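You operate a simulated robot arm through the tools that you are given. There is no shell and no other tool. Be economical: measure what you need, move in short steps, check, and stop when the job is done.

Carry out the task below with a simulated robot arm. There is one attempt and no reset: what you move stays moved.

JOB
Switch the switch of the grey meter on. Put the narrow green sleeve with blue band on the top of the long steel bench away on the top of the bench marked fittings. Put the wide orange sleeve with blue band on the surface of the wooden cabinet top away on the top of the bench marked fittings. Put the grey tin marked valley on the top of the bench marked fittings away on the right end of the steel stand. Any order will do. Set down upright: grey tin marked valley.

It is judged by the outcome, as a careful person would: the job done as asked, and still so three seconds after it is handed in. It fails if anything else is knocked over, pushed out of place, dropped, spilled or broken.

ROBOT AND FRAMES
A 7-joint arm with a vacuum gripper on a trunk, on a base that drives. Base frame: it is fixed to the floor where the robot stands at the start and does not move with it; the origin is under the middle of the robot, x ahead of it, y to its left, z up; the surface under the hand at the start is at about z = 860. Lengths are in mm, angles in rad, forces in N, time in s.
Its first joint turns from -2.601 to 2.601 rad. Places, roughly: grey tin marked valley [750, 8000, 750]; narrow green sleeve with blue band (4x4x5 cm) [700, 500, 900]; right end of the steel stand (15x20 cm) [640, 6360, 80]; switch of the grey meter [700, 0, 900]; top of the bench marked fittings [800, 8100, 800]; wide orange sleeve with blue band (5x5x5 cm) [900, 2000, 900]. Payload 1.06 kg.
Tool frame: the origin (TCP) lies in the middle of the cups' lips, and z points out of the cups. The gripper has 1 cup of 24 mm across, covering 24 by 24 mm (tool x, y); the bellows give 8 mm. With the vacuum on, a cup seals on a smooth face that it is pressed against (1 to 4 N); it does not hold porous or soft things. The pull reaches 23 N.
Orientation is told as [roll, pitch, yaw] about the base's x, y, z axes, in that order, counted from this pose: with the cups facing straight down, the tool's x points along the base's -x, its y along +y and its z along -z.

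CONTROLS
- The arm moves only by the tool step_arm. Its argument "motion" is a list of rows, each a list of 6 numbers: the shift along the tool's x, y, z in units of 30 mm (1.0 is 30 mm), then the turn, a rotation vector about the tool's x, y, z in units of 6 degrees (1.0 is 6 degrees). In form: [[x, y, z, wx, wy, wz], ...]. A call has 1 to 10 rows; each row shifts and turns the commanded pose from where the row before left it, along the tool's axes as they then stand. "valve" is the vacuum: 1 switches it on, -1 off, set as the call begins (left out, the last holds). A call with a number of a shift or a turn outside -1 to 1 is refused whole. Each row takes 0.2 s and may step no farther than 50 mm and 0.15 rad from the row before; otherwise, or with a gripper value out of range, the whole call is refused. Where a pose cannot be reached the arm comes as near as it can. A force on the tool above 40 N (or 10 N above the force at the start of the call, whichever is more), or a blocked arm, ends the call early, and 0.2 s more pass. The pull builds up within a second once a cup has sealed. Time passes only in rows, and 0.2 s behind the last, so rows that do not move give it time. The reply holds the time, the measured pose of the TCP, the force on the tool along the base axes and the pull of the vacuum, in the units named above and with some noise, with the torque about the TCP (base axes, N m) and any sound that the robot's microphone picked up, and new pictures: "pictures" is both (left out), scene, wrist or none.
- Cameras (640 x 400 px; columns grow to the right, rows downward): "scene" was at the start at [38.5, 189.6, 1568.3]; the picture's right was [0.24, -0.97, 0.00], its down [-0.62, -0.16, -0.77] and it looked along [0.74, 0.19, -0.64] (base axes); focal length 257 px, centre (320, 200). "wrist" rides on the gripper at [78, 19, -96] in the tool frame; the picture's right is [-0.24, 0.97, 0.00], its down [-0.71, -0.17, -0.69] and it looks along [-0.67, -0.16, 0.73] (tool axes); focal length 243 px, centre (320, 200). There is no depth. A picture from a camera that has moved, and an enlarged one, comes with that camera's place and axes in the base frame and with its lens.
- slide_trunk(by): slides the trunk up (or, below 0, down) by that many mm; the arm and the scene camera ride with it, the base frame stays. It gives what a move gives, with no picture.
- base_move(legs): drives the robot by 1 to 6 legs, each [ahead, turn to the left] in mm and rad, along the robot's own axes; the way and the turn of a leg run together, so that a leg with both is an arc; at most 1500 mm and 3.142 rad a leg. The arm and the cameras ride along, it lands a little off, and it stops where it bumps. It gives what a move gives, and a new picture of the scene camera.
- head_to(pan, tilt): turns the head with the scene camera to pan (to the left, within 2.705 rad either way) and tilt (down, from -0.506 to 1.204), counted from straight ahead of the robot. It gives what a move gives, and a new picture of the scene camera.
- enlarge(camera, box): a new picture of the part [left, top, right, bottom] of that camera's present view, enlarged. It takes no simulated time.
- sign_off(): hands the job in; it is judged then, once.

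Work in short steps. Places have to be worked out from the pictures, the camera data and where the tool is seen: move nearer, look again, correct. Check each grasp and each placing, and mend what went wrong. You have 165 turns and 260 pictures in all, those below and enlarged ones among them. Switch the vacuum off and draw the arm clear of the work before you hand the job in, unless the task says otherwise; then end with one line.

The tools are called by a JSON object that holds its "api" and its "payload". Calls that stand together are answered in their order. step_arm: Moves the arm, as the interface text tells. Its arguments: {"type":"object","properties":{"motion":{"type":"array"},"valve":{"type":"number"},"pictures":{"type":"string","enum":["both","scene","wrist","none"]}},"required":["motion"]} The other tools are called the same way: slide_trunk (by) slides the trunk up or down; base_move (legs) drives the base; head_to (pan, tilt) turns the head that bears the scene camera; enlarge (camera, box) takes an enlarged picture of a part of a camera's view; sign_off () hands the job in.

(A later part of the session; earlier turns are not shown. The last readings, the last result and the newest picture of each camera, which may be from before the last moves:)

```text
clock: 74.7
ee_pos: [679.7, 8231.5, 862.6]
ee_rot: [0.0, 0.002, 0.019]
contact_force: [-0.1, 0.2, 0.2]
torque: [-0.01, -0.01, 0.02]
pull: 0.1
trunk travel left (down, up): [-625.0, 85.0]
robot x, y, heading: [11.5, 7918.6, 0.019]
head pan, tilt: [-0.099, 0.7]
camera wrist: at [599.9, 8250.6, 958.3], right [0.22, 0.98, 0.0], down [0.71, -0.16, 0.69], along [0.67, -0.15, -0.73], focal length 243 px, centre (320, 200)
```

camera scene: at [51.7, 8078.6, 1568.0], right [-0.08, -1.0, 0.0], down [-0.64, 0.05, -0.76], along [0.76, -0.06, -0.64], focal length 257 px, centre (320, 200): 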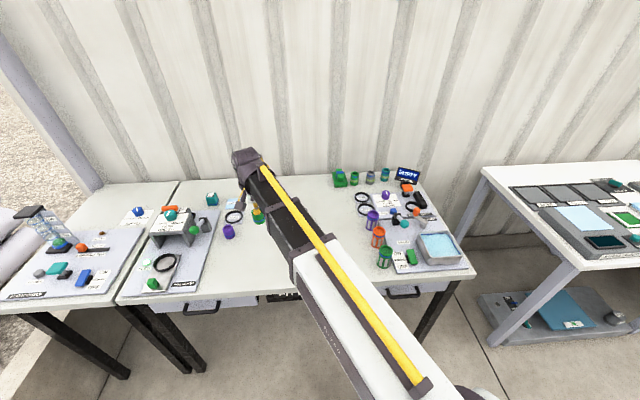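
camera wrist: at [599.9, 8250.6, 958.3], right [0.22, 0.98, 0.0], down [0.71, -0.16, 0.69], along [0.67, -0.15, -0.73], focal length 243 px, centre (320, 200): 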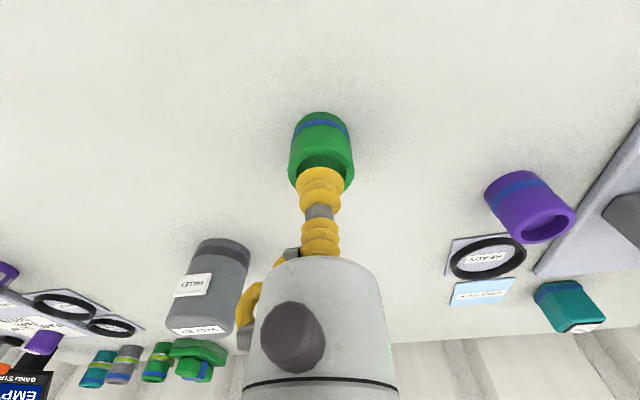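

Green sleeve released and standing. I rise and zoom on the tin.

{"api": "step_arm", "payload": {"motion": [[0, 0, -1, 0, 0, 0], [0, 0, -1, 0, 0, 0], [0, -1, -1, 0, 0, 0], [0, -1, -1, 0, 0, 0], [0, -1, 0, 0, 0, 0], [0, 0, 0, 0, 0, 0]], "pictures": "wrist"}}

{"api": "enlarge", "payload": {"camera": "wrist", "box": [220, 40, 420, 240]}}

```text
clock: 76.1
ee_pos: [681.2, 8141.8, 982.2]
ee_rot: [-0.001, -0.001, 0.017]
contact_force: [-0.1, -0.1, -0.7]
torque: [-0.02, 0.02, 0.04]
pull: 0.1
trunk travel left (down, up): [-625.0, 85.0]
robot x, y, heading: [16.6, 7916.5, 0.016]
head pan, tilt: [-0.099, 0.7]
camera wrist: at [602.7, 8160.0, 1078.4], right [0.22, 0.98, 0.0], down [0.71, -0.16, 0.68], along [0.67, -0.15, -0.73], focal length 243 px, centre (320, 200)
```

wrist: 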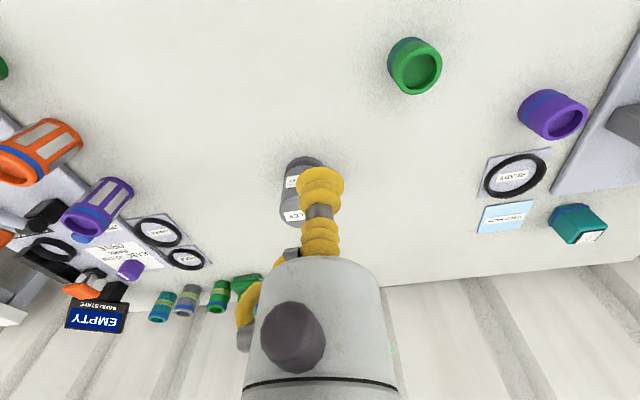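

```text
2.00 times, centred on (320, 140) of wrist
camera zoom: at [602.7, 8160.0, 1078.4], right [0.22, 0.98, 0.0], down [0.71, -0.16, 0.68], along [0.67, -0.15, -0.73], focal length 485 px, centre (320, 320)
```

zoom: 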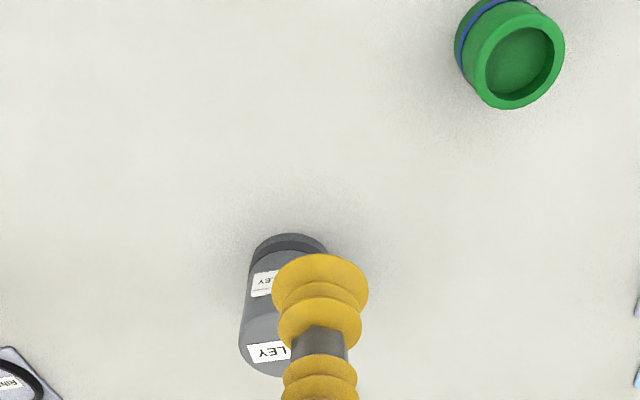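

Tin top estimate (787, 8105, 878). I move toward it and look again.

{"api": "step_arm", "payload": {"motion": [[-0.5, -1, 0, 0, 0, 0], [-1, -0.2, 0, 0, 0, 0], [-1, 0, 0, 0, 0, 0], [-0.8, 0, 0, 0, 0, 0], [0, 0, 0, 0, 0, 0]], "pictures": "none"}}

{"api": "enlarge", "payload": {"camera": "wrist", "box": [220, 50, 420, 250]}}

```text
clock: 77.3
ee_pos: [781.4, 8108.9, 982.3]
ee_rot: [0.0, -0.001, 0.017]
contact_force: [0.5, 0.1, -1.1]
torque: [-0.01, -0.01, 0.01]
pull: 0.1
trunk travel left (down, up): [-625.0, 85.0]
robot x, y, heading: [11.4, 7914.9, 0.014]
head pan, tilt: [-0.099, 0.7]
```

```text
2.00 times, centred on (320, 150) of wrist
camera zoom: at [701.9, 8126.6, 1078.2], right [0.22, 0.98, 0.0], down [0.71, -0.16, 0.69], along [0.67, -0.15, -0.73], focal length 485 px, centre (320, 300)
```

zoom: 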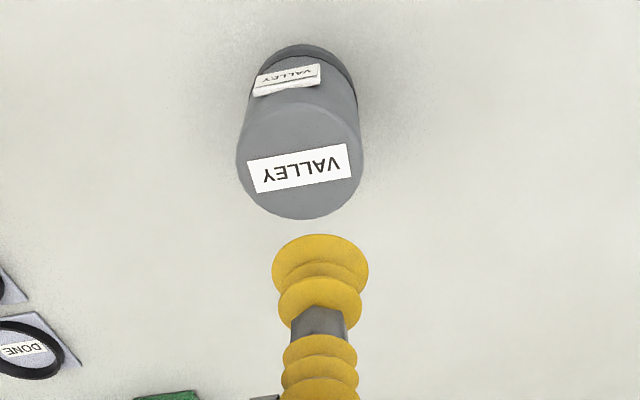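

Tin top centre ≈ (802, 8095), top z ≈ 872. I shift over it and lower to ~905.

{"api": "step_arm", "payload": {"motion": [[-0.7, -0.46, 0.6, 0, 0, 0], [0, 0, 1, 0, 0, 0], [0, 0, 0.9, 0, 0, 0], [0, 0, 0, 0, 0, 0]], "pictures": "none"}}

{"api": "enlarge", "payload": {"camera": "wrist", "box": [240, 90, 400, 250]}}

```text
clock: 78.3
ee_pos: [801.9, 8095.1, 907.4]
ee_rot: [-0.001, 0.0, 0.018]
contact_force: [-1.1, 1.3, -0.1]
torque: [0.0, 0.0, 0.0]
pull: 0.2
trunk travel left (down, up): [-625.0, 85.0]
robot x, y, heading: [14.8, 7917.8, 0.019]
head pan, tilt: [-0.099, 0.7]
```

```text
2.50 times, centred on (320, 170) of wrist
camera zoom: at [722.6, 8113.6, 1003.2], right [0.22, 0.98, 0.0], down [0.71, -0.16, 0.69], along [0.67, -0.15, -0.73], focal length 606 px, centre (320, 275)
```

zoom: 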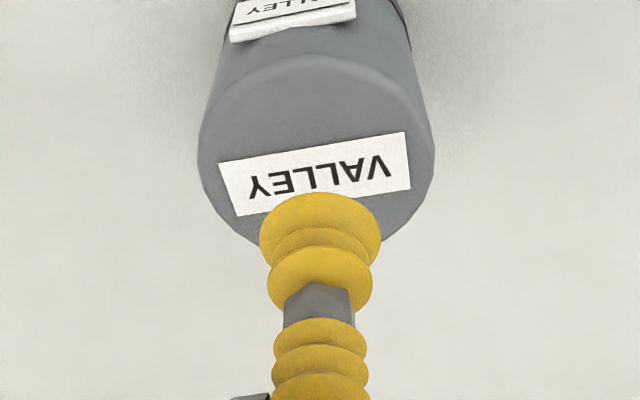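

Aligned within 2 mm; top z ≈ 880. Vacuum on and press gently.

{"api": "step_arm", "payload": {"motion": [[0.05, -0.03, 0.6, 0, 0, 0], [0, 0, 0.25, 0, 0, 0], [0, 0, 0.1, 0, 0, 0], [0, 0, 0.1, 0, 0, 0]], "pictures": "none", "valve": 1}}

```text
clock: 79.3
ee_pos: [798.7, 8093.9, 879.1]
ee_rot: [0.0, -0.003, 0.017]
contact_force: [-3.1, 1.1, 16.2]
torque: [0.01, -0.2, -0.01]
pull: 22.8
trunk travel left (down, up): [-625.0, 85.0]
robot x, y, heading: [12.9, 7917.2, 0.018]
head pan, tilt: [-0.099, 0.7]
```

Sealed with full pull. I lift and watch weight.

{"api": "step_arm", "payload": {"motion": [[0, 0, -0.2, 0, 0, 0], [0, 0, -0.4, 0, 0, 0], [0, 0, -0.6, 0, 0, 0], [0, 0, -1, 0, 0, 0], [0, 0, -1, 0, 0, 0], [0, 0, -1, 0, 0, 0], [0, 0, -1, 0, 0, 0], [0, 0, -1, 0, 0, 0], [0, 0, -1, 0, 0, 0], [0, 0, 0, 0, 0, 0]], "pictures": "wrist"}}

```text
clock: 81.5
ee_pos: [799.7, 8093.4, 1092.2]
ee_rot: [0.0, 0.002, 0.017]
contact_force: [-0.1, 0.1, -2.0]
torque: [0.01, -0.01, 0.0]
pull: 23.3
trunk travel left (down, up): [-625.0, 85.0]
robot x, y, heading: [15.5, 7914.5, 0.018]
head pan, tilt: [-0.099, 0.7]
camera wrist: at [721.0, 8111.8, 1188.3], right [0.22, 0.98, 0.0], down [0.71, -0.16, 0.68], along [0.67, -0.15, -0.73], focal length 243 px, centre (320, 200)
```

wrist: 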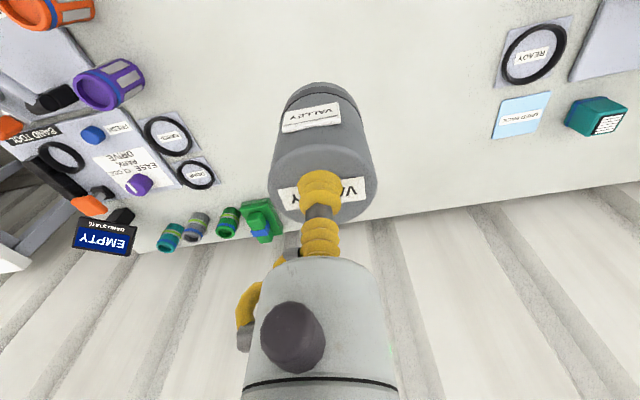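

Held (about 2 N weight). I retract the arm and look right toward the steel stand area.

{"api": "step_arm", "payload": {"motion": [[1, 0, -0.3, 0, 0, 0], [1, 0, 0, 0, 0, 0], [1, 0, 0, 0, 0, 0], [1, 0, 0, 0, 0, 0], [1, 0, 0, 0, 0, 0], [1, 0, 0, 0, 0, 0], [1, 0, 0, 0, 0, 0], [0.5, 0, 0, 0, 0, 0]], "pictures": "none"}}

{"api": "head_to", "payload": {"pan": -0.9, "tilt": 0.6}}

```text
clock: 83.3
ee_pos: [573.8, 8088.9, 1100.2]
ee_rot: [0.0, -0.001, 0.018]
contact_force: [-0.3, -0.4, -1.9]
torque: [0.02, 0.01, 0.02]
pull: 22.8
trunk travel left (down, up): [-625.0, 85.0]
robot x, y, heading: [16.2, 7917.5, 0.014]
head pan, tilt: [-0.099, 0.7]
```

```text
clock: 84.4
ee_pos: [575.6, 8089.2, 1100.5]
ee_rot: [0.0, 0.0, 0.017]
contact_force: [-0.6, 0.3, -1.3]
torque: [0.01, 0.0, 0.02]
pull: 22.8
trunk travel left (down, up): [-625.0, 85.0]
robot x, y, heading: [12.4, 7920.2, 0.016]
head pan, tilt: [-0.901, 0.6]
camera scene: at [23.1, 8017.3, 1576.7], right [-0.77, -0.64, 0.0], down [-0.36, 0.44, -0.83], along [0.52, -0.64, -0.56], focal length 257 px, centre (320, 200)
```

scene: 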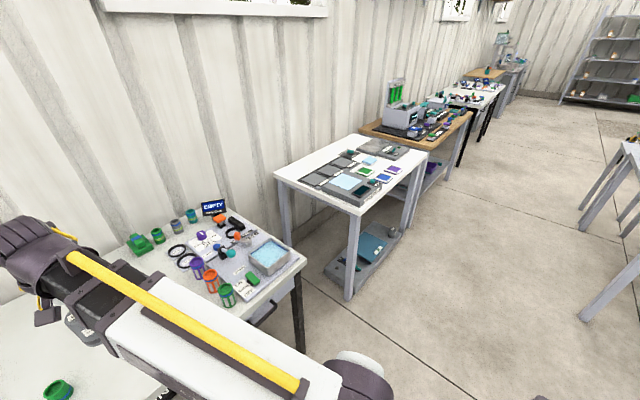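

{"api": "enlarge", "payload": {"camera": "scene", "box": [270, 130, 450, 310]}}

```text
2.22 times, centred on (360, 220) of scene
camera zoom: at [23.1, 8017.3, 1576.7], right [-0.77, -0.64, 0.0], down [-0.36, 0.44, -0.83], along [0.52, -0.64, -0.56], focal length 571 px, centre (231, 156)
```

zoom: 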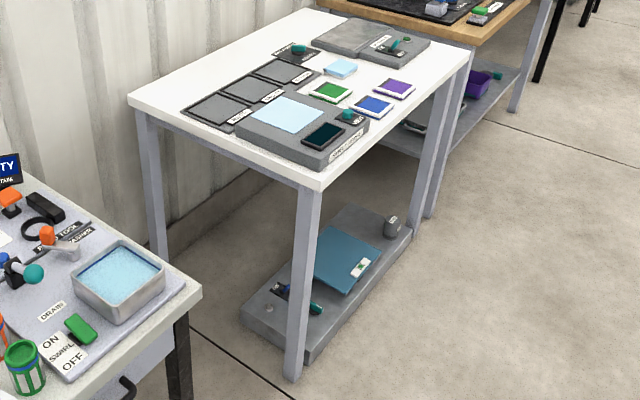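

The low grey platform under the white table is the stand; its right end carries a small thing. I zoom in.

{"api": "enlarge", "payload": {"camera": "scene", "box": [340, 215, 410, 295]}}

{"api": "enlarge", "payload": {"camera": "scene", "box": [370, 215, 400, 245]}}

```text
5.00 times, centred on (375, 255) of scene
camera zoom: at [23.1, 8017.3, 1576.7], right [-0.77, -0.64, 0.0], down [-0.36, 0.44, -0.83], along [0.52, -0.64, -0.56], focal length 1285 px, centre (45, -75)
```

zoom: 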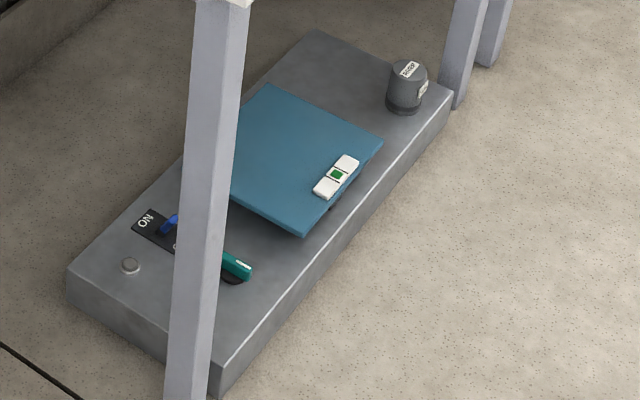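

```text
13.33 times, centred on (385, 230) of scene
camera zoom: at [23.1, 8017.3, 1576.7], right [-0.77, -0.64, 0.0], down [-0.36, 0.44, -0.83], along [0.52, -0.64, -0.56], focal length 3427 px, centre (-547, -200)
```

zoom: 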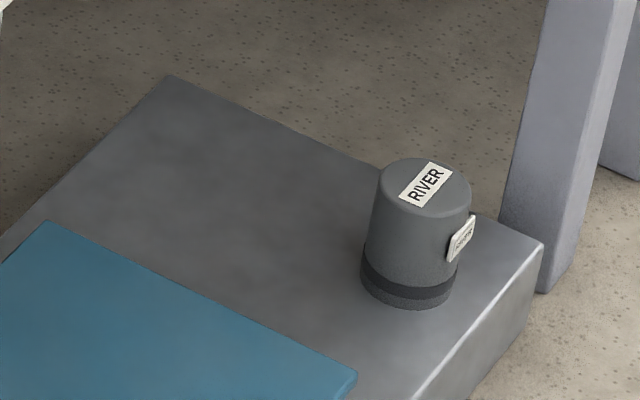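

A RIVER tin already stands at about (583, 6352) on the right end (x 536–809, y 6251–6452); ours goes behind it at about (685, 6355). I drive to (-200, 6360) facing +x with the tin held high and arm retracted.

{"api": "base_move", "payload": {"legs": [[0, -1.722], [1500, 0], [74, 0], [0, 1.706]]}}

{"api": "head_to", "payload": {"pan": 0.0, "tilt": 0.75}}

```text
clock: 100.8
ee_pos: [363.5, 6521.9, 1100.9]
ee_rot: [0.001, -0.001, -0.003]
contact_force: [0.9, -0.1, -0.9]
torque: [0.02, 0.02, 0.02]
pull: 23.1
trunk travel left (down, up): [-625.0, 85.0]
robot x, y, heading: [-197.5, 6361.0, -0.007]
head pan, tilt: [-0.901, 0.6]
camera scene: at [-190.0, 6460.2, 1576.7], right [-0.79, -0.62, 0.0], down [-0.35, 0.44, -0.83], along [0.51, -0.65, -0.56], focal length 257 px, centre (320, 200)
```

scene: 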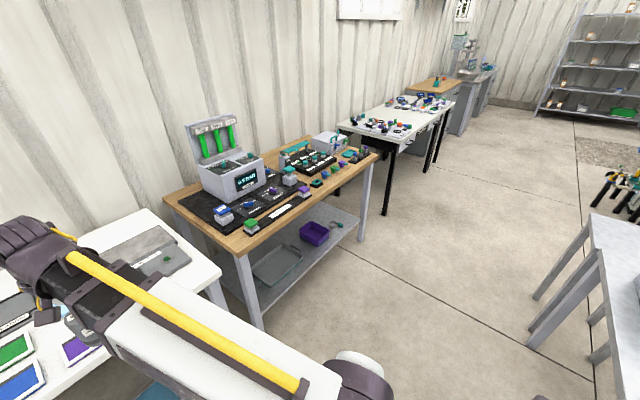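

```text
clock: 102.0
ee_pos: [363.5, 6521.3, 1100.3]
ee_rot: [0.0, 0.001, -0.001]
contact_force: [-0.2, -0.2, -0.8]
torque: [-0.04, 0.01, 0.04]
pull: 22.8
trunk travel left (down, up): [-625.0, 85.0]
robot x, y, heading: [-201.7, 6361.4, -0.008]
head pan, tilt: [0.0, 0.75]
camera scene: at [-161.8, 6529.2, 1563.8], right [0.0, -1.0, 0.0], down [-0.68, 0.0, -0.73], along [0.73, 0.0, -0.68], focal length 257 px, centre (320, 200)
```

scene: 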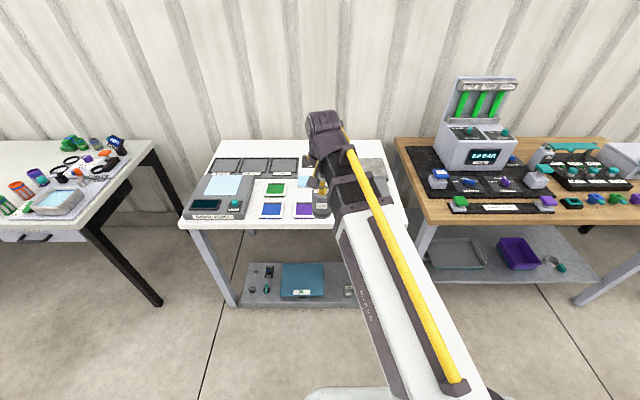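

The table's front edge is at x ≈ 510; the tin at x ≈ 363 is clear in front. I bring the arm straight ahead (y ≈ 6365), then lower the trunk.

{"api": "step_arm", "payload": {"motion": [[0, -1, 0, 0, 0, 0], [0, -1, 0, 0, 0, 0], [0, -1, 0, 0, 0, 0], [0, -1, 0, 0, 0, 0], [0, -1, 0, 0, 0, 0], [0, -0.2, 0, 0, 0, 0]], "pictures": "none"}}

{"api": "slide_trunk", "payload": {"by": -400}}

{"api": "head_to", "payload": {"pan": 0.0, "tilt": 0.4}}

```text
clock: 103.4
ee_pos: [362.2, 6365.8, 1101.1]
ee_rot: [0.001, 0.001, -0.004]
contact_force: [0.2, -0.4, -0.8]
torque: [-0.03, 0.01, 0.03]
pull: 22.8
trunk travel left (down, up): [-625.0, 85.0]
robot x, y, heading: [-202.6, 6358.8, -0.005]
head pan, tilt: [0.0, 0.75]
```

```text
clock: 107.2
ee_pos: [363.1, 6366.3, 700.0]
ee_rot: [-0.001, 0.0, -0.005]
contact_force: [-0.3, 0.3, -2.1]
torque: [0.0, 0.03, 0.0]
pull: 22.8
trunk travel left (down, up): [-225.0, 485.0]
robot x, y, heading: [-203.8, 6360.1, -0.003]
head pan, tilt: [0.0, 0.75]
```

```text
clock: 108.0
ee_pos: [362.3, 6364.8, 699.9]
ee_rot: [0.001, 0.0, -0.002]
contact_force: [0.6, 0.2, -1.1]
torque: [0.0, 0.0, -0.01]
pull: 22.9
trunk travel left (down, up): [-225.0, 485.0]
robot x, y, heading: [-200.0, 6358.9, -0.001]
head pan, tilt: [0.0, 0.4]
camera scene: at [-152.0, 6529.2, 1194.8], right [0.0, -1.0, 0.0], down [-0.39, 0.0, -0.92], along [0.92, 0.0, -0.39], focal length 257 px, centre (320, 200)
```

scene: 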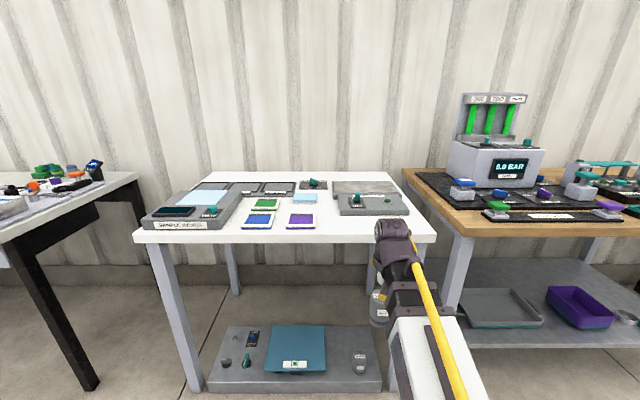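

Everything clear. I lower the trunk by a further 220 mm and look under the table.

{"api": "slide_trunk", "payload": {"by": -220}}

{"api": "head_to", "payload": {"pan": -0.1, "tilt": 0.6}}

```text
clock: 110.3
ee_pos: [361.1, 6365.2, 480.2]
ee_rot: [0.002, -0.001, -0.003]
contact_force: [-0.8, 0.4, -1.6]
torque: [-0.04, -0.02, 0.01]
pull: 23.0
trunk travel left (down, up): [-5.0, 705.0]
robot x, y, heading: [-202.2, 6362.1, -0.002]
head pan, tilt: [0.0, 0.4]
```

```text
clock: 111.1
ee_pos: [361.9, 6364.6, 479.9]
ee_rot: [0.001, 0.0, -0.003]
contact_force: [-0.5, 1.1, -2.3]
torque: [-0.02, -0.01, 0.03]
pull: 22.9
trunk travel left (down, up): [-5.0, 705.0]
robot x, y, heading: [-200.2, 6362.1, -0.003]
head pan, tilt: [-0.099, 0.6]
camera scene: at [-156.7, 6520.4, 956.7], right [-0.1, -0.99, 0.0], down [-0.56, 0.06, -0.83], along [0.82, -0.08, -0.56], focal length 257 px, centre (320, 200)
```

scene: 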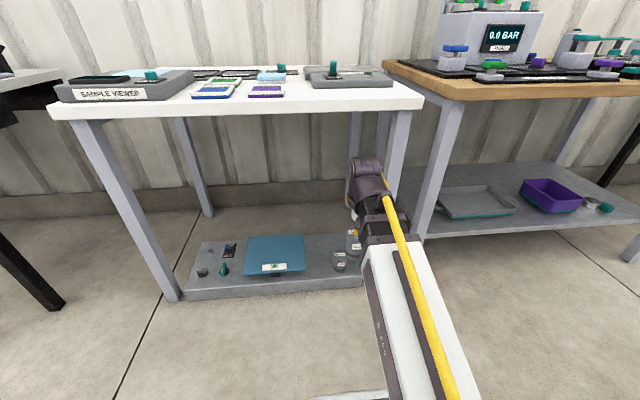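

Now a wrist view to see the tin and the stand under the table.

{"api": "step_arm", "payload": {"motion": [[-1, 0, 0.7, 0, 0, 0], [-1, 0, 0.7, 0, 0, 0], [0, 0, 0.6, 0, 0, 0], [0, 0, 0, 0, 0, 0]], "pictures": "both"}}

```text
clock: 112.1
ee_pos: [421.7, 6366.2, 420.8]
ee_rot: [-0.002, 0.001, -0.004]
contact_force: [0.2, 0.0, -2.4]
torque: [0.01, 0.03, -0.03]
pull: 22.6
trunk travel left (down, up): [-5.0, 705.0]
robot x, y, heading: [-200.2, 6359.2, -0.004]
head pan, tilt: [-0.099, 0.6]
camera scene: at [-156.8, 6520.4, 956.7], right [-0.1, -0.99, 0.0], down [-0.56, 0.06, -0.83], along [0.82, -0.08, -0.56], focal length 257 px, centre (320, 200)
camera wrist: at [343.4, 6385.3, 516.2], right [0.24, 0.97, 0.0], down [0.71, -0.17, 0.69], along [0.67, -0.16, -0.73], focal length 243 px, centre (320, 200)
```

scene: 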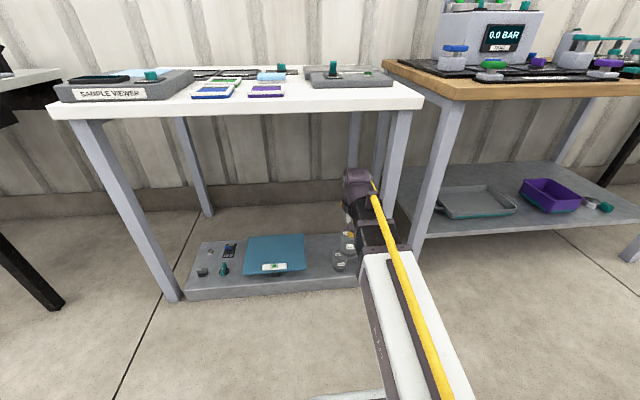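
wrist: 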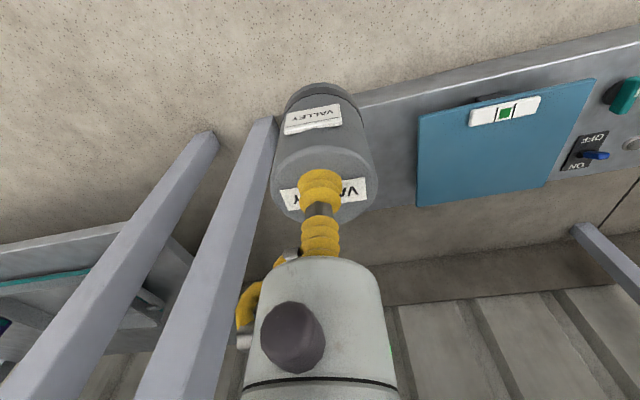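

Leg inner face at y ≈ 6223, ~110 mm from the tin's side: fine. I lower to z ≈ 330 and extend partway to x ≈ 570.

{"api": "step_arm", "payload": {"motion": [[0, 0.1, 1, 0, 0, 0], [0, 0, 1, 0, 0, 0], [-0.5, 0, 1, 0, 0, 0], [-1, 0, 0, 0, 0, 0], [-1, 0, 0, 0, 0, 0], [-1, 0, 0, 0, 0, 0], [-1, 0, 0, 0, 0, 0], [-0.5, 0, 0, 0, 0, 0], [0, 0, 0, 0, 0, 0]], "pictures": "both"}}

```text
clock: 114.1
ee_pos: [572.0, 6368.5, 328.7]
ee_rot: [0.001, -0.001, -0.003]
contact_force: [0.5, -0.2, -1.0]
torque: [-0.01, 0.0, 0.0]
pull: 22.9
trunk travel left (down, up): [-5.0, 705.0]
robot x, y, heading: [-204.1, 6357.0, -0.001]
head pan, tilt: [-0.099, 0.6]
camera scene: at [-156.7, 6520.4, 956.7], right [-0.1, -0.99, 0.0], down [-0.56, 0.06, -0.83], along [0.82, -0.08, -0.56], focal length 257 px, centre (320, 200)
camera wrist: at [493.5, 6387.4, 425.1], right [0.24, 0.97, 0.0], down [0.71, -0.17, 0.69], along [0.67, -0.16, -0.73], focal length 243 px, centre (320, 200)
```

scene: 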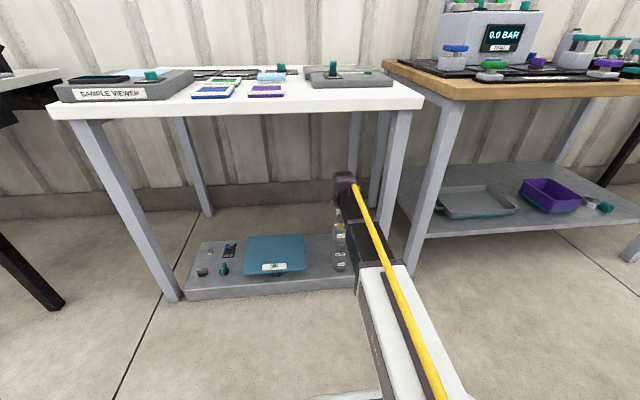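
wrist: 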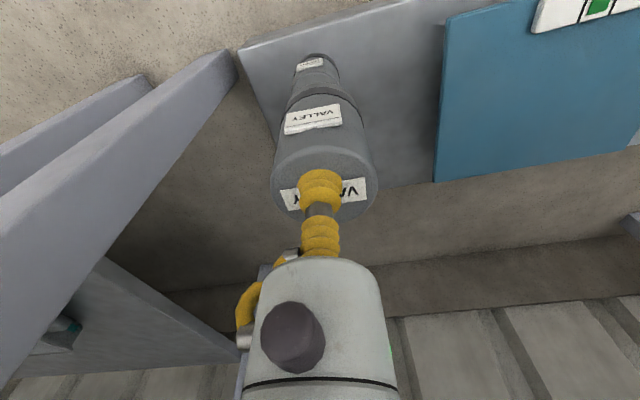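

The RIVER tin shows in front of ours, well below. I continue to x ≈ 690.

{"api": "step_arm", "payload": {"motion": [[-1, 0, 0, 0, 0, 0], [-1, 0, 0, 0, 0, 0], [-1, 0, 0, 0, 0, 0], [-1, 0, 0, 0, 0, 0], [0, 0, 0, 0, 0, 0]], "pictures": "both"}}

```text
clock: 115.3
ee_pos: [692.3, 6367.9, 329.4]
ee_rot: [0.001, 0.0, -0.003]
contact_force: [0.3, -0.1, -1.4]
torque: [-0.01, 0.0, 0.02]
pull: 23.1
trunk travel left (down, up): [-5.0, 705.0]
robot x, y, heading: [-200.1, 6359.9, -0.003]
head pan, tilt: [-0.099, 0.6]
camera scene: at [-156.7, 6520.4, 956.7], right [-0.1, -0.99, 0.0], down [-0.56, 0.06, -0.83], along [0.82, -0.08, -0.57], focal length 257 px, centre (320, 200)
camera wrist: at [613.4, 6386.8, 425.1], right [0.24, 0.97, 0.0], down [0.71, -0.17, 0.68], along [0.67, -0.16, -0.73], focal length 243 px, centre (320, 200)
```

scene: 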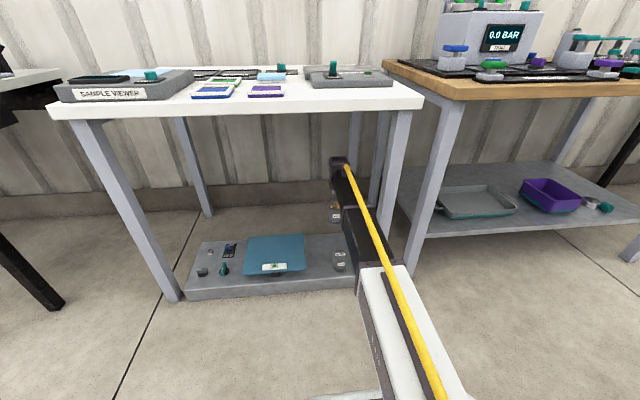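
wrist: 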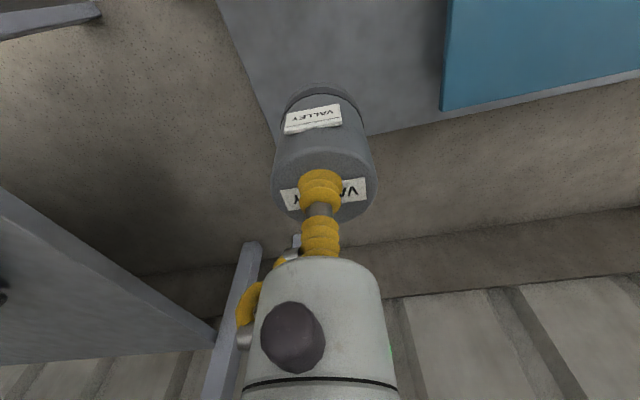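

Stand right edge y ≈ 6265, pad edge y ≈ 6500, back x ≈ 810: the spot (692, 6367) is good. I lower to ~30 mm above the stand.

{"api": "step_arm", "payload": {"motion": [[0, 0, 1, 0, 0, 0], [0, 0, 1, 0, 0, 0], [0, 0, 1, 0, 0, 0], [0, 0, 1, 0, 0, 0], [0, 0, 0.4, 0, 0, 0], [0, 0, 0, 0, 0, 0]], "pictures": "both"}}

```text
clock: 116.7
ee_pos: [691.7, 6367.3, 197.8]
ee_rot: [0.0, 0.001, -0.005]
contact_force: [0.1, 0.1, -2.2]
torque: [0.0, -0.01, -0.01]
pull: 22.7
trunk travel left (down, up): [-5.0, 705.0]
robot x, y, heading: [-198.0, 6359.8, -0.003]
head pan, tilt: [-0.099, 0.6]
camera scene: at [-156.7, 6520.4, 956.7], right [-0.1, -0.99, 0.0], down [-0.56, 0.06, -0.83], along [0.82, -0.08, -0.57], focal length 257 px, centre (320, 200)
camera wrist: at [612.9, 6386.9, 293.4], right [0.24, 0.97, 0.0], down [0.71, -0.17, 0.69], along [0.67, -0.16, -0.73], focal length 243 px, centre (320, 200)
```

scene: 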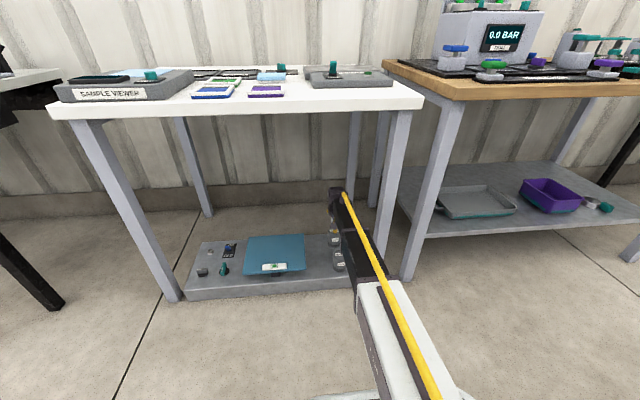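
wrist: 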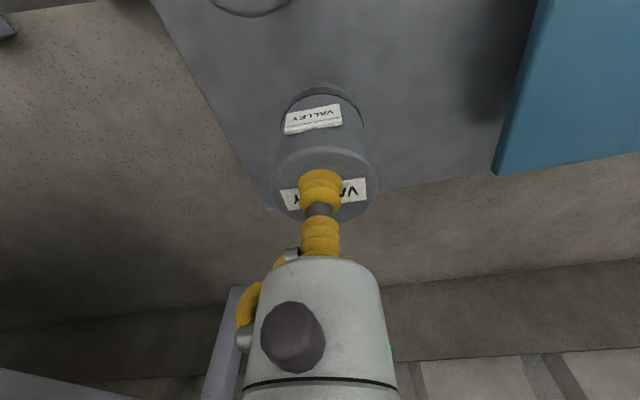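

Well positioned. I lower in fine steps until contact.

{"api": "step_arm", "payload": {"motion": [[0, 0, 0.6, 0, 0, 0], [0, 0, 0.25, 0, 0, 0], [0, 0, 0.15, 0, 0, 0], [0, 0, 0.1, 0, 0, 0]], "pictures": "none"}}

```text
clock: 117.7
ee_pos: [692.3, 6369.4, 165.2]
ee_rot: [0.002, 0.0, -0.004]
contact_force: [-0.4, 1.0, -1.3]
torque: [0.0, 0.01, 0.0]
pull: 22.7
trunk travel left (down, up): [-5.0, 705.0]
robot x, y, heading: [-200.7, 6361.9, -0.007]
head pan, tilt: [-0.099, 0.6]
```

Not yet touching; on in 3 mm steps.

{"api": "step_arm", "payload": {"motion": [[0, 0, 0.1, 0, 0, 0], [0, 0, 0.1, 0, 0, 0], [0, 0, 0.1, 0, 0, 0]], "pictures": "wrist"}}

```text
clock: 118.5
ee_pos: [693.2, 6367.0, 155.4]
ee_rot: [0.001, 0.002, -0.003]
contact_force: [-0.1, 0.1, -1.4]
torque: [-0.04, 0.0, 0.01]
pull: 22.5
trunk travel left (down, up): [-5.0, 705.0]
robot x, y, heading: [-201.1, 6357.7, -0.01]
head pan, tilt: [-0.099, 0.6]
camera wrist: at [612.9, 6386.6, 252.5], right [0.24, 0.97, 0.0], down [0.71, -0.17, 0.69], along [0.67, -0.16, -0.73], focal length 243 px, centre (320, 200)
```

wrist: 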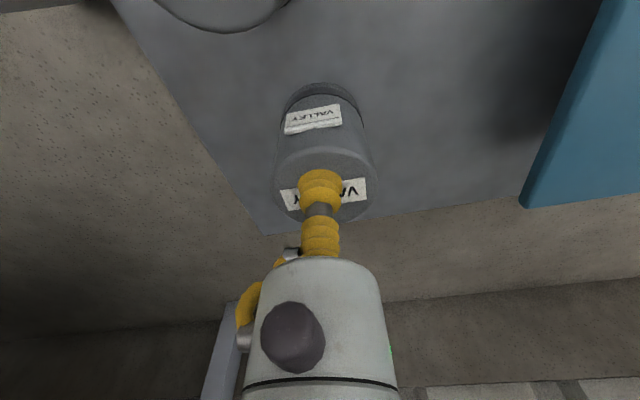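

Still free; continue.

{"api": "step_arm", "payload": {"motion": [[0, 0, 0.1, 0, 0, 0], [0, 0, 0.1, 0, 0, 0], [0, 0, 0.1, 0, 0, 0], [0, 0, 0.1, 0, 0, 0]], "pictures": "wrist"}}

```text
clock: 119.5
ee_pos: [692.2, 6367.4, 147.5]
ee_rot: [0.0, -0.001, -0.003]
contact_force: [-7.6, -1.1, 20.9]
torque: [0.03, -0.15, -0.03]
pull: 22.9
trunk travel left (down, up): [-5.0, 705.0]
robot x, y, heading: [-204.2, 6360.7, -0.004]
head pan, tilt: [-0.099, 0.6]
camera wrist: at [612.7, 6386.5, 242.3], right [0.24, 0.97, 0.0], down [0.71, -0.17, 0.69], along [0.67, -0.16, -0.73], focal length 243 px, centre (320, 200)
```

wrist: 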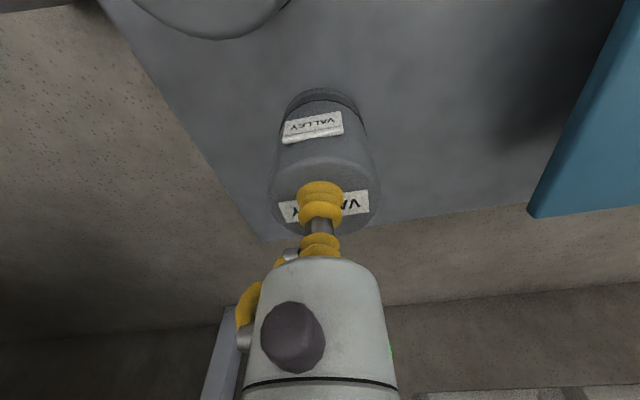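

Contact. I relieve a little, release the vacuum, wait, and rise.

{"api": "step_arm", "payload": {"motion": [[0, 0, -0.12, 0, 0, 0], [0, 0, 0, 0, 0, 0], [0, 0, 0, 0, 0, 0], [0, 0, 0, 0, 0, 0], [0, 0, -0.15, 0, 0, 0], [0, 0, -0.3, 0, 0, 0], [0, 0, -0.8, 0, 0, 0], [0, 0, -1, 0, 0, 0]], "pictures": "wrist", "valve": -1}}

```text
clock: 121.3
ee_pos: [691.8, 6366.9, 214.8]
ee_rot: [0.0, 0.0, -0.002]
contact_force: [0.4, -0.6, 0.2]
torque: [0.01, 0.01, 0.02]
pull: 0.0
trunk travel left (down, up): [-5.0, 705.0]
robot x, y, heading: [-202.2, 6363.7, -0.002]
head pan, tilt: [-0.099, 0.6]
camera wrist: at [612.6, 6387.0, 311.5], right [0.24, 0.97, 0.0], down [0.71, -0.17, 0.68], along [0.66, -0.16, -0.73], focal length 243 px, centre (320, 200)
```

wrist: 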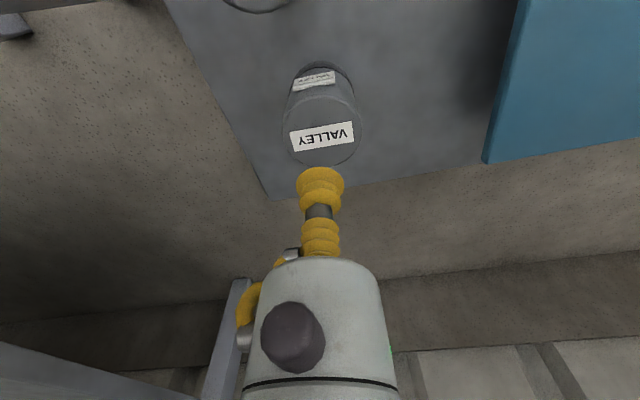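

The VALLEY tin stands upright. I rise to 330 and withdraw from under the table.

{"api": "step_arm", "payload": {"motion": [[0, 0, -1, 0, 0, 0], [0, 0, -1, 0, 0, 0], [0, 0, -1, 0, 0, 0], [0, 0, -0.8, 0, 0, 0], [1, 0, 0, 0, 0, 0], [1, 0, 0, 0, 0, 0], [1, 0, 0, 0, 0, 0], [1, 0, 0, 0, 0, 0], [1, 0, 0, 0, 0, 0], [1, 0, 0, 0, 0, 0]], "pictures": "none"}}

{"api": "step_arm", "payload": {"motion": [[1, 0, 0, 0, 0, 0], [1, 0, 0, 0, 0, 0], [1, 0, 0, 0, 0, 0], [1, 0, -0.5, 0, 0, 0], [1, 0, -1, 0, 0, 0], [0, 0, -1, 0, 0, 0], [0, 0, -1, 0, 0, 0], [0, 0, -1, 0, 0, 0]], "pictures": "both"}}

```text
clock: 123.5
ee_pos: [511.2, 6367.6, 329.1]
ee_rot: [-0.001, 0.0, -0.002]
contact_force: [-0.3, 0.8, -0.7]
torque: [0.01, 0.0, -0.02]
pull: 0.1
trunk travel left (down, up): [-5.0, 705.0]
robot x, y, heading: [-202.7, 6359.6, -0.002]
head pan, tilt: [-0.099, 0.6]
```

```text
clock: 125.3
ee_pos: [362.2, 6368.3, 464.8]
ee_rot: [0.0, -0.001, -0.003]
contact_force: [-0.6, -0.3, -1.0]
torque: [-0.02, 0.02, 0.0]
pull: 0.0
trunk travel left (down, up): [-5.0, 705.0]
robot x, y, heading: [-202.5, 6359.2, -0.006]
head pan, tilt: [-0.099, 0.6]
camera scene: at [-156.8, 6520.4, 956.6], right [-0.1, -0.99, 0.0], down [-0.56, 0.06, -0.83], along [0.82, -0.08, -0.56], focal length 257 px, centre (320, 200)
camera wrist: at [282.9, 6387.5, 559.8], right [0.24, 0.97, 0.0], down [0.71, -0.17, 0.69], along [0.67, -0.16, -0.73], focal length 243 px, centre (320, 200)
```

scene: 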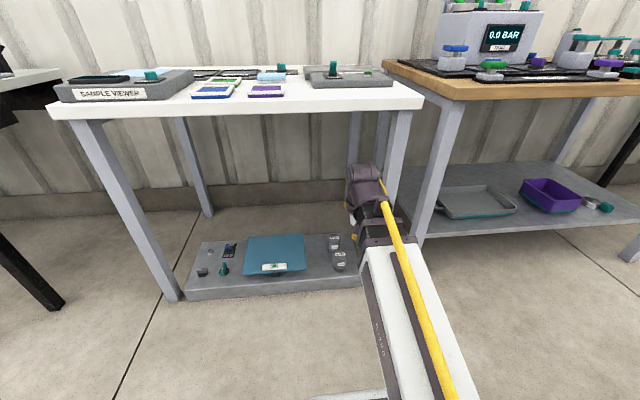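
wrist: 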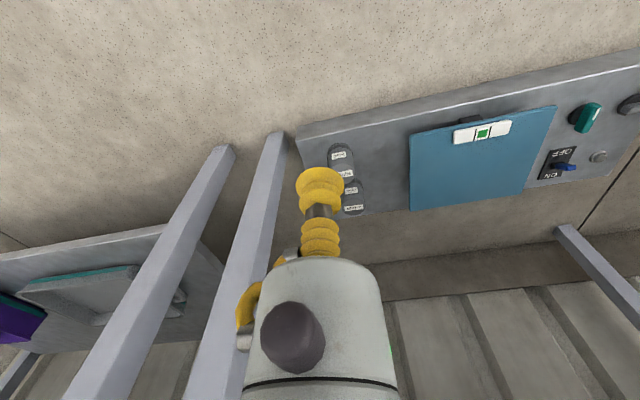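

Both tins stand. I raise the trunk and drive back to the wooden cabinet at y ≈ 2040.

{"api": "slide_trunk", "payload": {"by": 620}}

{"api": "base_move", "payload": {"legs": [[0, -1.509], [1500, 0], [1500, 0], [1327, 0], [0, 1.513]]}}

{"api": "head_to", "payload": {"pan": 0.0, "tilt": 0.65}}

```text
refused: 620 is not a number from -400 to 400
```

```text
clock: 153.4
ee_pos: [476.9, 2001.5, 463.1]
ee_rot: [-0.001, -0.001, -0.056]
contact_force: [-0.7, -0.2, 0.4]
torque: [0.0, -0.01, -0.01]
pull: 0.0
trunk travel left (down, up): [-5.0, 705.0]
robot x, y, heading: [-85.2, 2023.2, -0.062]
head pan, tilt: [-0.099, 0.6]
camera scene: at [-32.9, 2181.0, 956.7], right [-0.15, -0.99, 0.0], down [-0.56, 0.09, -0.83], along [0.82, -0.13, -0.56], focal length 257 px, centre (320, 200)
```

scene: 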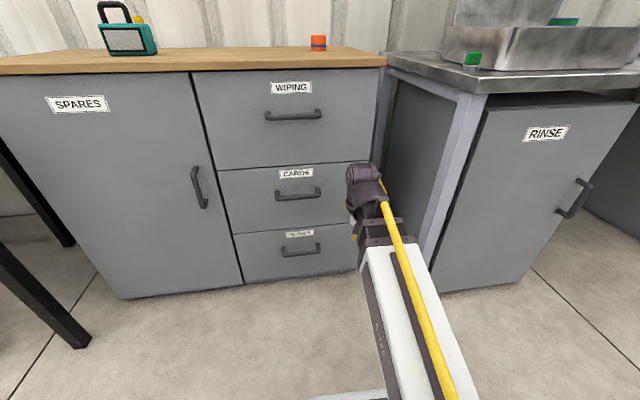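

```text
clock: 154.1
ee_pos: [477.9, 2002.0, 464.2]
ee_rot: [0.0, 0.002, -0.055]
contact_force: [-0.3, 0.4, 0.8]
torque: [0.03, -0.04, 0.0]
pull: 0.0
trunk travel left (down, up): [-5.0, 705.0]
robot x, y, heading: [-85.9, 2026.7, -0.061]
head pan, tilt: [0.0, 0.649]
camera scene: at [-33.6, 2189.8, 952.4], right [-0.06, -1.0, 0.0], down [-0.6, 0.03, -0.8], along [0.8, -0.04, -0.6], focal length 257 px, centre (320, 200)
```

scene: 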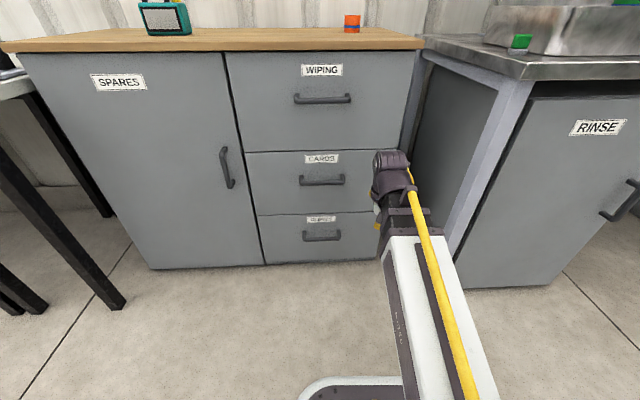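

The trunk slide was refused (max 400), but the drive went clear. I now raise the trunk in two parts; the cabinet front is well beyond the tool.

{"api": "slide_trunk", "payload": {"by": 400}}

{"api": "slide_trunk", "payload": {"by": 220}}

{"api": "head_to", "payload": {"pan": 0.1, "tilt": 0.6}}

```text
clock: 157.9
ee_pos: [477.2, 2001.7, 863.9]
ee_rot: [0.0, -0.001, -0.056]
contact_force: [-0.2, 0.1, 0.6]
torque: [-0.05, -0.02, 0.01]
pull: 0.0
trunk travel left (down, up): [-405.0, 305.0]
robot x, y, heading: [-85.8, 2025.6, -0.058]
head pan, tilt: [0.0, 0.649]
```

```text
clock: 160.2
ee_pos: [477.1, 2001.3, 1083.6]
ee_rot: [0.0, 0.0, -0.056]
contact_force: [0.2, -0.9, -0.4]
torque: [0.02, -0.01, 0.01]
pull: 0.0
trunk travel left (down, up): [-625.0, 85.0]
robot x, y, heading: [-86.4, 2022.9, -0.059]
head pan, tilt: [0.0, 0.649]
```

```text
clock: 160.9
ee_pos: [476.7, 2002.0, 1083.4]
ee_rot: [0.001, 0.001, -0.057]
contact_force: [0.1, -0.9, 0.2]
torque: [0.02, -0.01, -0.01]
pull: 0.1
trunk travel left (down, up): [-625.0, 85.0]
robot x, y, heading: [-85.7, 2026.5, -0.054]
head pan, tilt: [0.099, 0.6]
camera scene: at [-31.9, 2198.5, 1576.7], right [0.04, -1.0, 0.0], down [-0.56, -0.02, -0.82], along [0.82, 0.04, -0.57], focal length 257 px, centre (320, 200)
```

scene: 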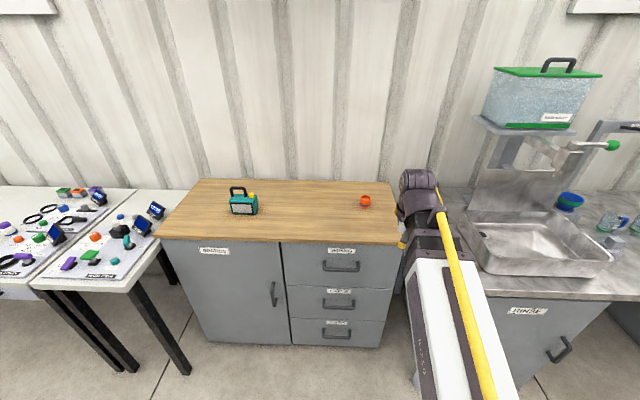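

{"api": "enlarge", "payload": {"camera": "scene", "box": [345, 185, 385, 215]}}

```text
13.33 times, centred on (365, 200) of scene
camera zoom: at [-31.9, 2198.5, 1576.7], right [0.04, -1.0, 0.0], down [-0.56, -0.02, -0.82], along [0.82, 0.04, -0.57], focal length 3427 px, centre (-280, 200)
```

zoom: 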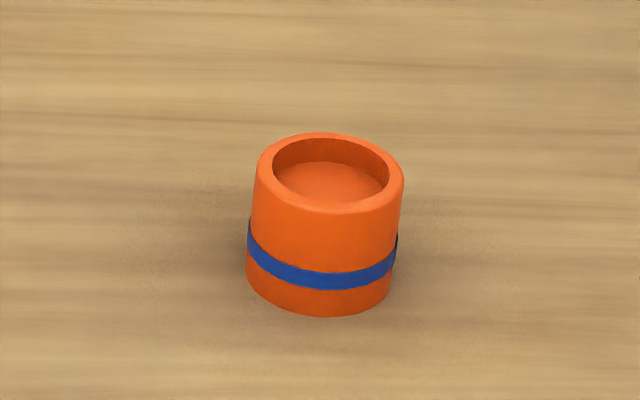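

The orange sleeve has a wide bore (~40 mm) with a floor, at about (945, 2036). I drive ahead 120 mm to bring it in reach.

{"api": "base_move", "payload": {"legs": [[120, 0.05]]}}

{"api": "step_arm", "payload": {"motion": [[-1, 0.2, 0, 0, 0, 0], [-1, 0.2, 0, 0, 0, 0], [-1, 0.2, 0, 0, 0, 0], [-1, 0.2, 0, 0, 0, 0], [-1, 0.2, 0, 0, 0, 0], [-1, 0, 0, 0, 0, 0], [-1, 0, 0, 0, 0, 0], [-1, 0, 0, 0, 0, 0], [-1, 0, 0, 0, 0, 0], [0, 0, 0, 0, 0, 0]], "pictures": "wrist"}}

```text
clock: 162.2
ee_pos: [597.9, 2024.9, 1083.3]
ee_rot: [0.001, 0.001, -0.007]
contact_force: [0.7, 0.3, 0.1]
torque: [0.02, -0.01, 0.0]
pull: 0.0
trunk travel left (down, up): [-625.0, 85.0]
robot x, y, heading: [38.0, 2017.9, -0.006]
head pan, tilt: [0.099, 0.6]
camera scene: at [80.3, 2197.1, 1576.7], right [0.09, -1.0, 0.0], down [-0.56, -0.05, -0.83], along [0.82, 0.08, -0.56], focal length 257 px, centre (320, 200)
```

scene: 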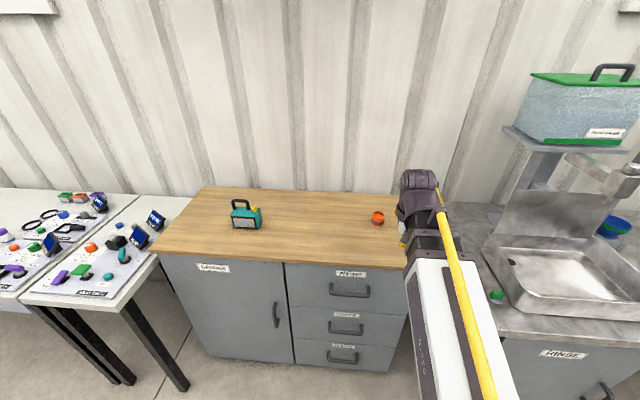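

```text
clock: 164.4
ee_pos: [868.9, 2052.7, 1083.6]
ee_rot: [0.0, 0.0, -0.006]
contact_force: [0.1, 0.7, 0.0]
torque: [0.0, 0.01, -0.03]
pull: 0.0
trunk travel left (down, up): [-625.0, 85.0]
robot x, y, heading: [34.7, 2021.8, -0.01]
head pan, tilt: [0.099, 0.6]
camera wrist: at [789.8, 2072.7, 1179.7], right [0.24, 0.97, 0.0], down [0.71, -0.18, 0.69], along [0.66, -0.17, -0.73], focal length 243 px, centre (320, 200)
```

wrist: 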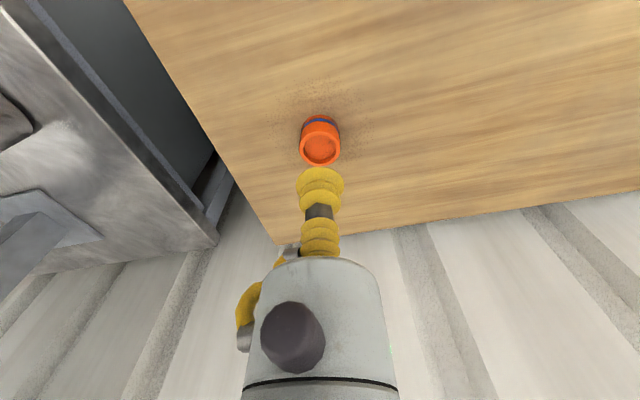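

Rim centre ≈ (947, 2032). I move over it and descend to ~970.

{"api": "step_arm", "payload": {"motion": [[-0.8, -0.3, 0.8, 0, 0, 0], [-0.8, -0.3, 1, 0, 0, 0], [-0.8, -0.05, 1, 0, 0, 0], [0, 0, 1, 0, 0, 0], [0, 0, 0, 0, 0, 0]], "pictures": "none"}}

{"api": "enlarge", "payload": {"camera": "wrist", "box": [250, 70, 390, 230]}}

```text
clock: 165.6
ee_pos: [941.2, 2033.8, 969.8]
ee_rot: [0.0, -0.001, -0.008]
contact_force: [-0.4, 0.4, -0.4]
torque: [0.01, 0.0, 0.04]
pull: 0.0
trunk travel left (down, up): [-625.0, 85.0]
robot x, y, heading: [32.6, 2018.8, -0.008]
head pan, tilt: [0.099, 0.6]
```

```text
2.50 times, centred on (320, 150) of wrist
camera zoom: at [861.8, 2053.1, 1065.7], right [0.24, 0.97, 0.0], down [0.71, -0.18, 0.69], along [0.66, -0.17, -0.73], focal length 606 px, centre (320, 325)
```

zoom: 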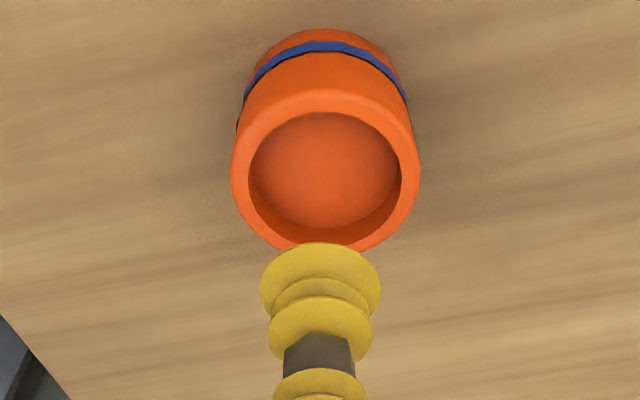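

Aligned within ~2 mm (bore tolerance ±8). Vacuum on, descend.

{"api": "step_arm", "payload": {"motion": [[0, 0, 1, 0, 0, 0], [0, 0, 0.5, 0, 0, 0], [0, 0, 0.25, 0, 0, 0], [0, 0, 0.15, 0, 0, 0], [0, 0, 0.1, 0, 0, 0]], "pictures": "wrist", "valve": 1}}

```text
clock: 166.7
ee_pos: [940.0, 2033.6, 917.8]
ee_rot: [0.001, -0.008, -0.007]
contact_force: [-1.6, 1.3, 19.2]
torque: [-0.05, 0.06, -0.02]
pull: 22.8
trunk travel left (down, up): [-625.0, 85.0]
robot x, y, heading: [37.3, 2022.3, -0.011]
head pan, tilt: [0.099, 0.6]
stopped in row 5: the force on the tool passed its limit at 43 N (the readings are from after the stop); the commanded pose is now the measured one
camera wrist: at [860.8, 2053.4, 1012.1], right [0.24, 0.97, 0.0], down [0.7, -0.18, 0.69], along [0.67, -0.17, -0.72], focal length 243 px, centre (320, 200)
```

wrist: 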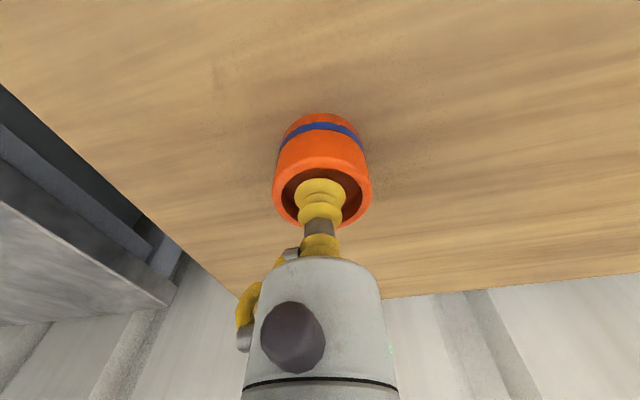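

Sealed (slightly hard press, nothing amiss). I lift up and retract.

{"api": "step_arm", "payload": {"motion": [[0, 0, -0.3, 0, 0, 0], [0, 0, -0.7, 0, 0, 0], [0, 0, -1, 0, 0, 0], [0, 0, -1, 0, 0, 0], [0, 0, -1, 0, 0, 0], [0, 0, -1, 0, 0, 0], [0, 0, -1, 0, 0, 0], [0, 0, 0, 0, 0, 0]], "pictures": "wrist"}}

{"api": "step_arm", "payload": {"motion": [[1, 0, -0.4, 0, 0, 0], [1, 0, 0, 0, 0, 0], [1, 0, 0, 0, 0, 0], [1, 0, 0, 0, 0, 0], [1, 0, 0, 0, 0, 0], [1, 0, 0, 0, 0, 0], [1, 0, 0, 0, 0, 0], [1, 0, 0, 0, 0, 0], [1, 0, 0, 0, 0, 0], [1, 0, 0, 0, 0, 0]], "pictures": "none"}}

```text
clock: 168.5
ee_pos: [942.0, 2032.6, 1093.5]
ee_rot: [-0.002, -0.006, -0.006]
contact_force: [0.6, -0.4, -0.1]
torque: [0.0, 0.02, 0.0]
pull: 22.7
trunk travel left (down, up): [-625.0, 85.0]
robot x, y, heading: [35.3, 2019.6, -0.006]
head pan, tilt: [0.099, 0.6]
camera wrist: at [861.5, 2052.7, 1189.1], right [0.24, 0.97, 0.0], down [0.7, -0.18, 0.69], along [0.67, -0.17, -0.72], focal length 243 px, centre (320, 200)
```

wrist: 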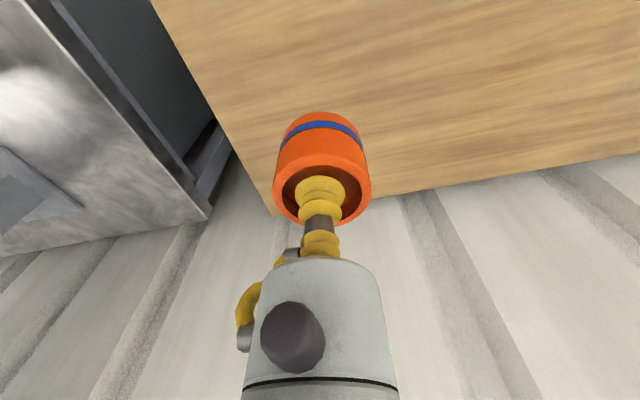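

```text
clock: 170.7
ee_pos: [639.9, 2035.6, 1104.4]
ee_rot: [0.001, -0.006, -0.005]
contact_force: [0.7, -0.1, -0.3]
torque: [0.0, 0.03, 0.05]
pull: 22.6
trunk travel left (down, up): [-625.0, 85.0]
robot x, y, heading: [35.3, 2018.2, -0.006]
head pan, tilt: [0.099, 0.6]
```

Held. I drive back along the aisle to the fittings bench, stopping first midway to check the lane.

{"api": "base_move", "payload": {"legs": [[0, 1.58], [1500, 0], [1500, 0]]}}

```text
clock: 189.1
ee_pos: [57.1, 5657.9, 1103.0]
ee_rot: [0.0, -0.004, 1.558]
contact_force: [0.3, 0.4, -0.8]
torque: [0.02, -0.01, 0.01]
pull: 22.8
trunk travel left (down, up): [-625.0, 85.0]
robot x, y, heading: [71.4, 5051.8, 1.555]
head pan, tilt: [0.099, 0.6]
camera scene: at [-107.7, 5094.8, 1576.7], right [1.0, 0.09, 0.0], down [0.05, -0.56, -0.83], along [-0.07, 0.82, -0.56], focal length 257 px, centre (320, 200)
```

scene: 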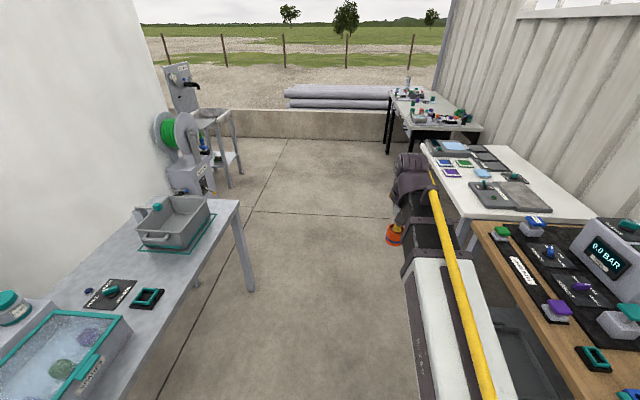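

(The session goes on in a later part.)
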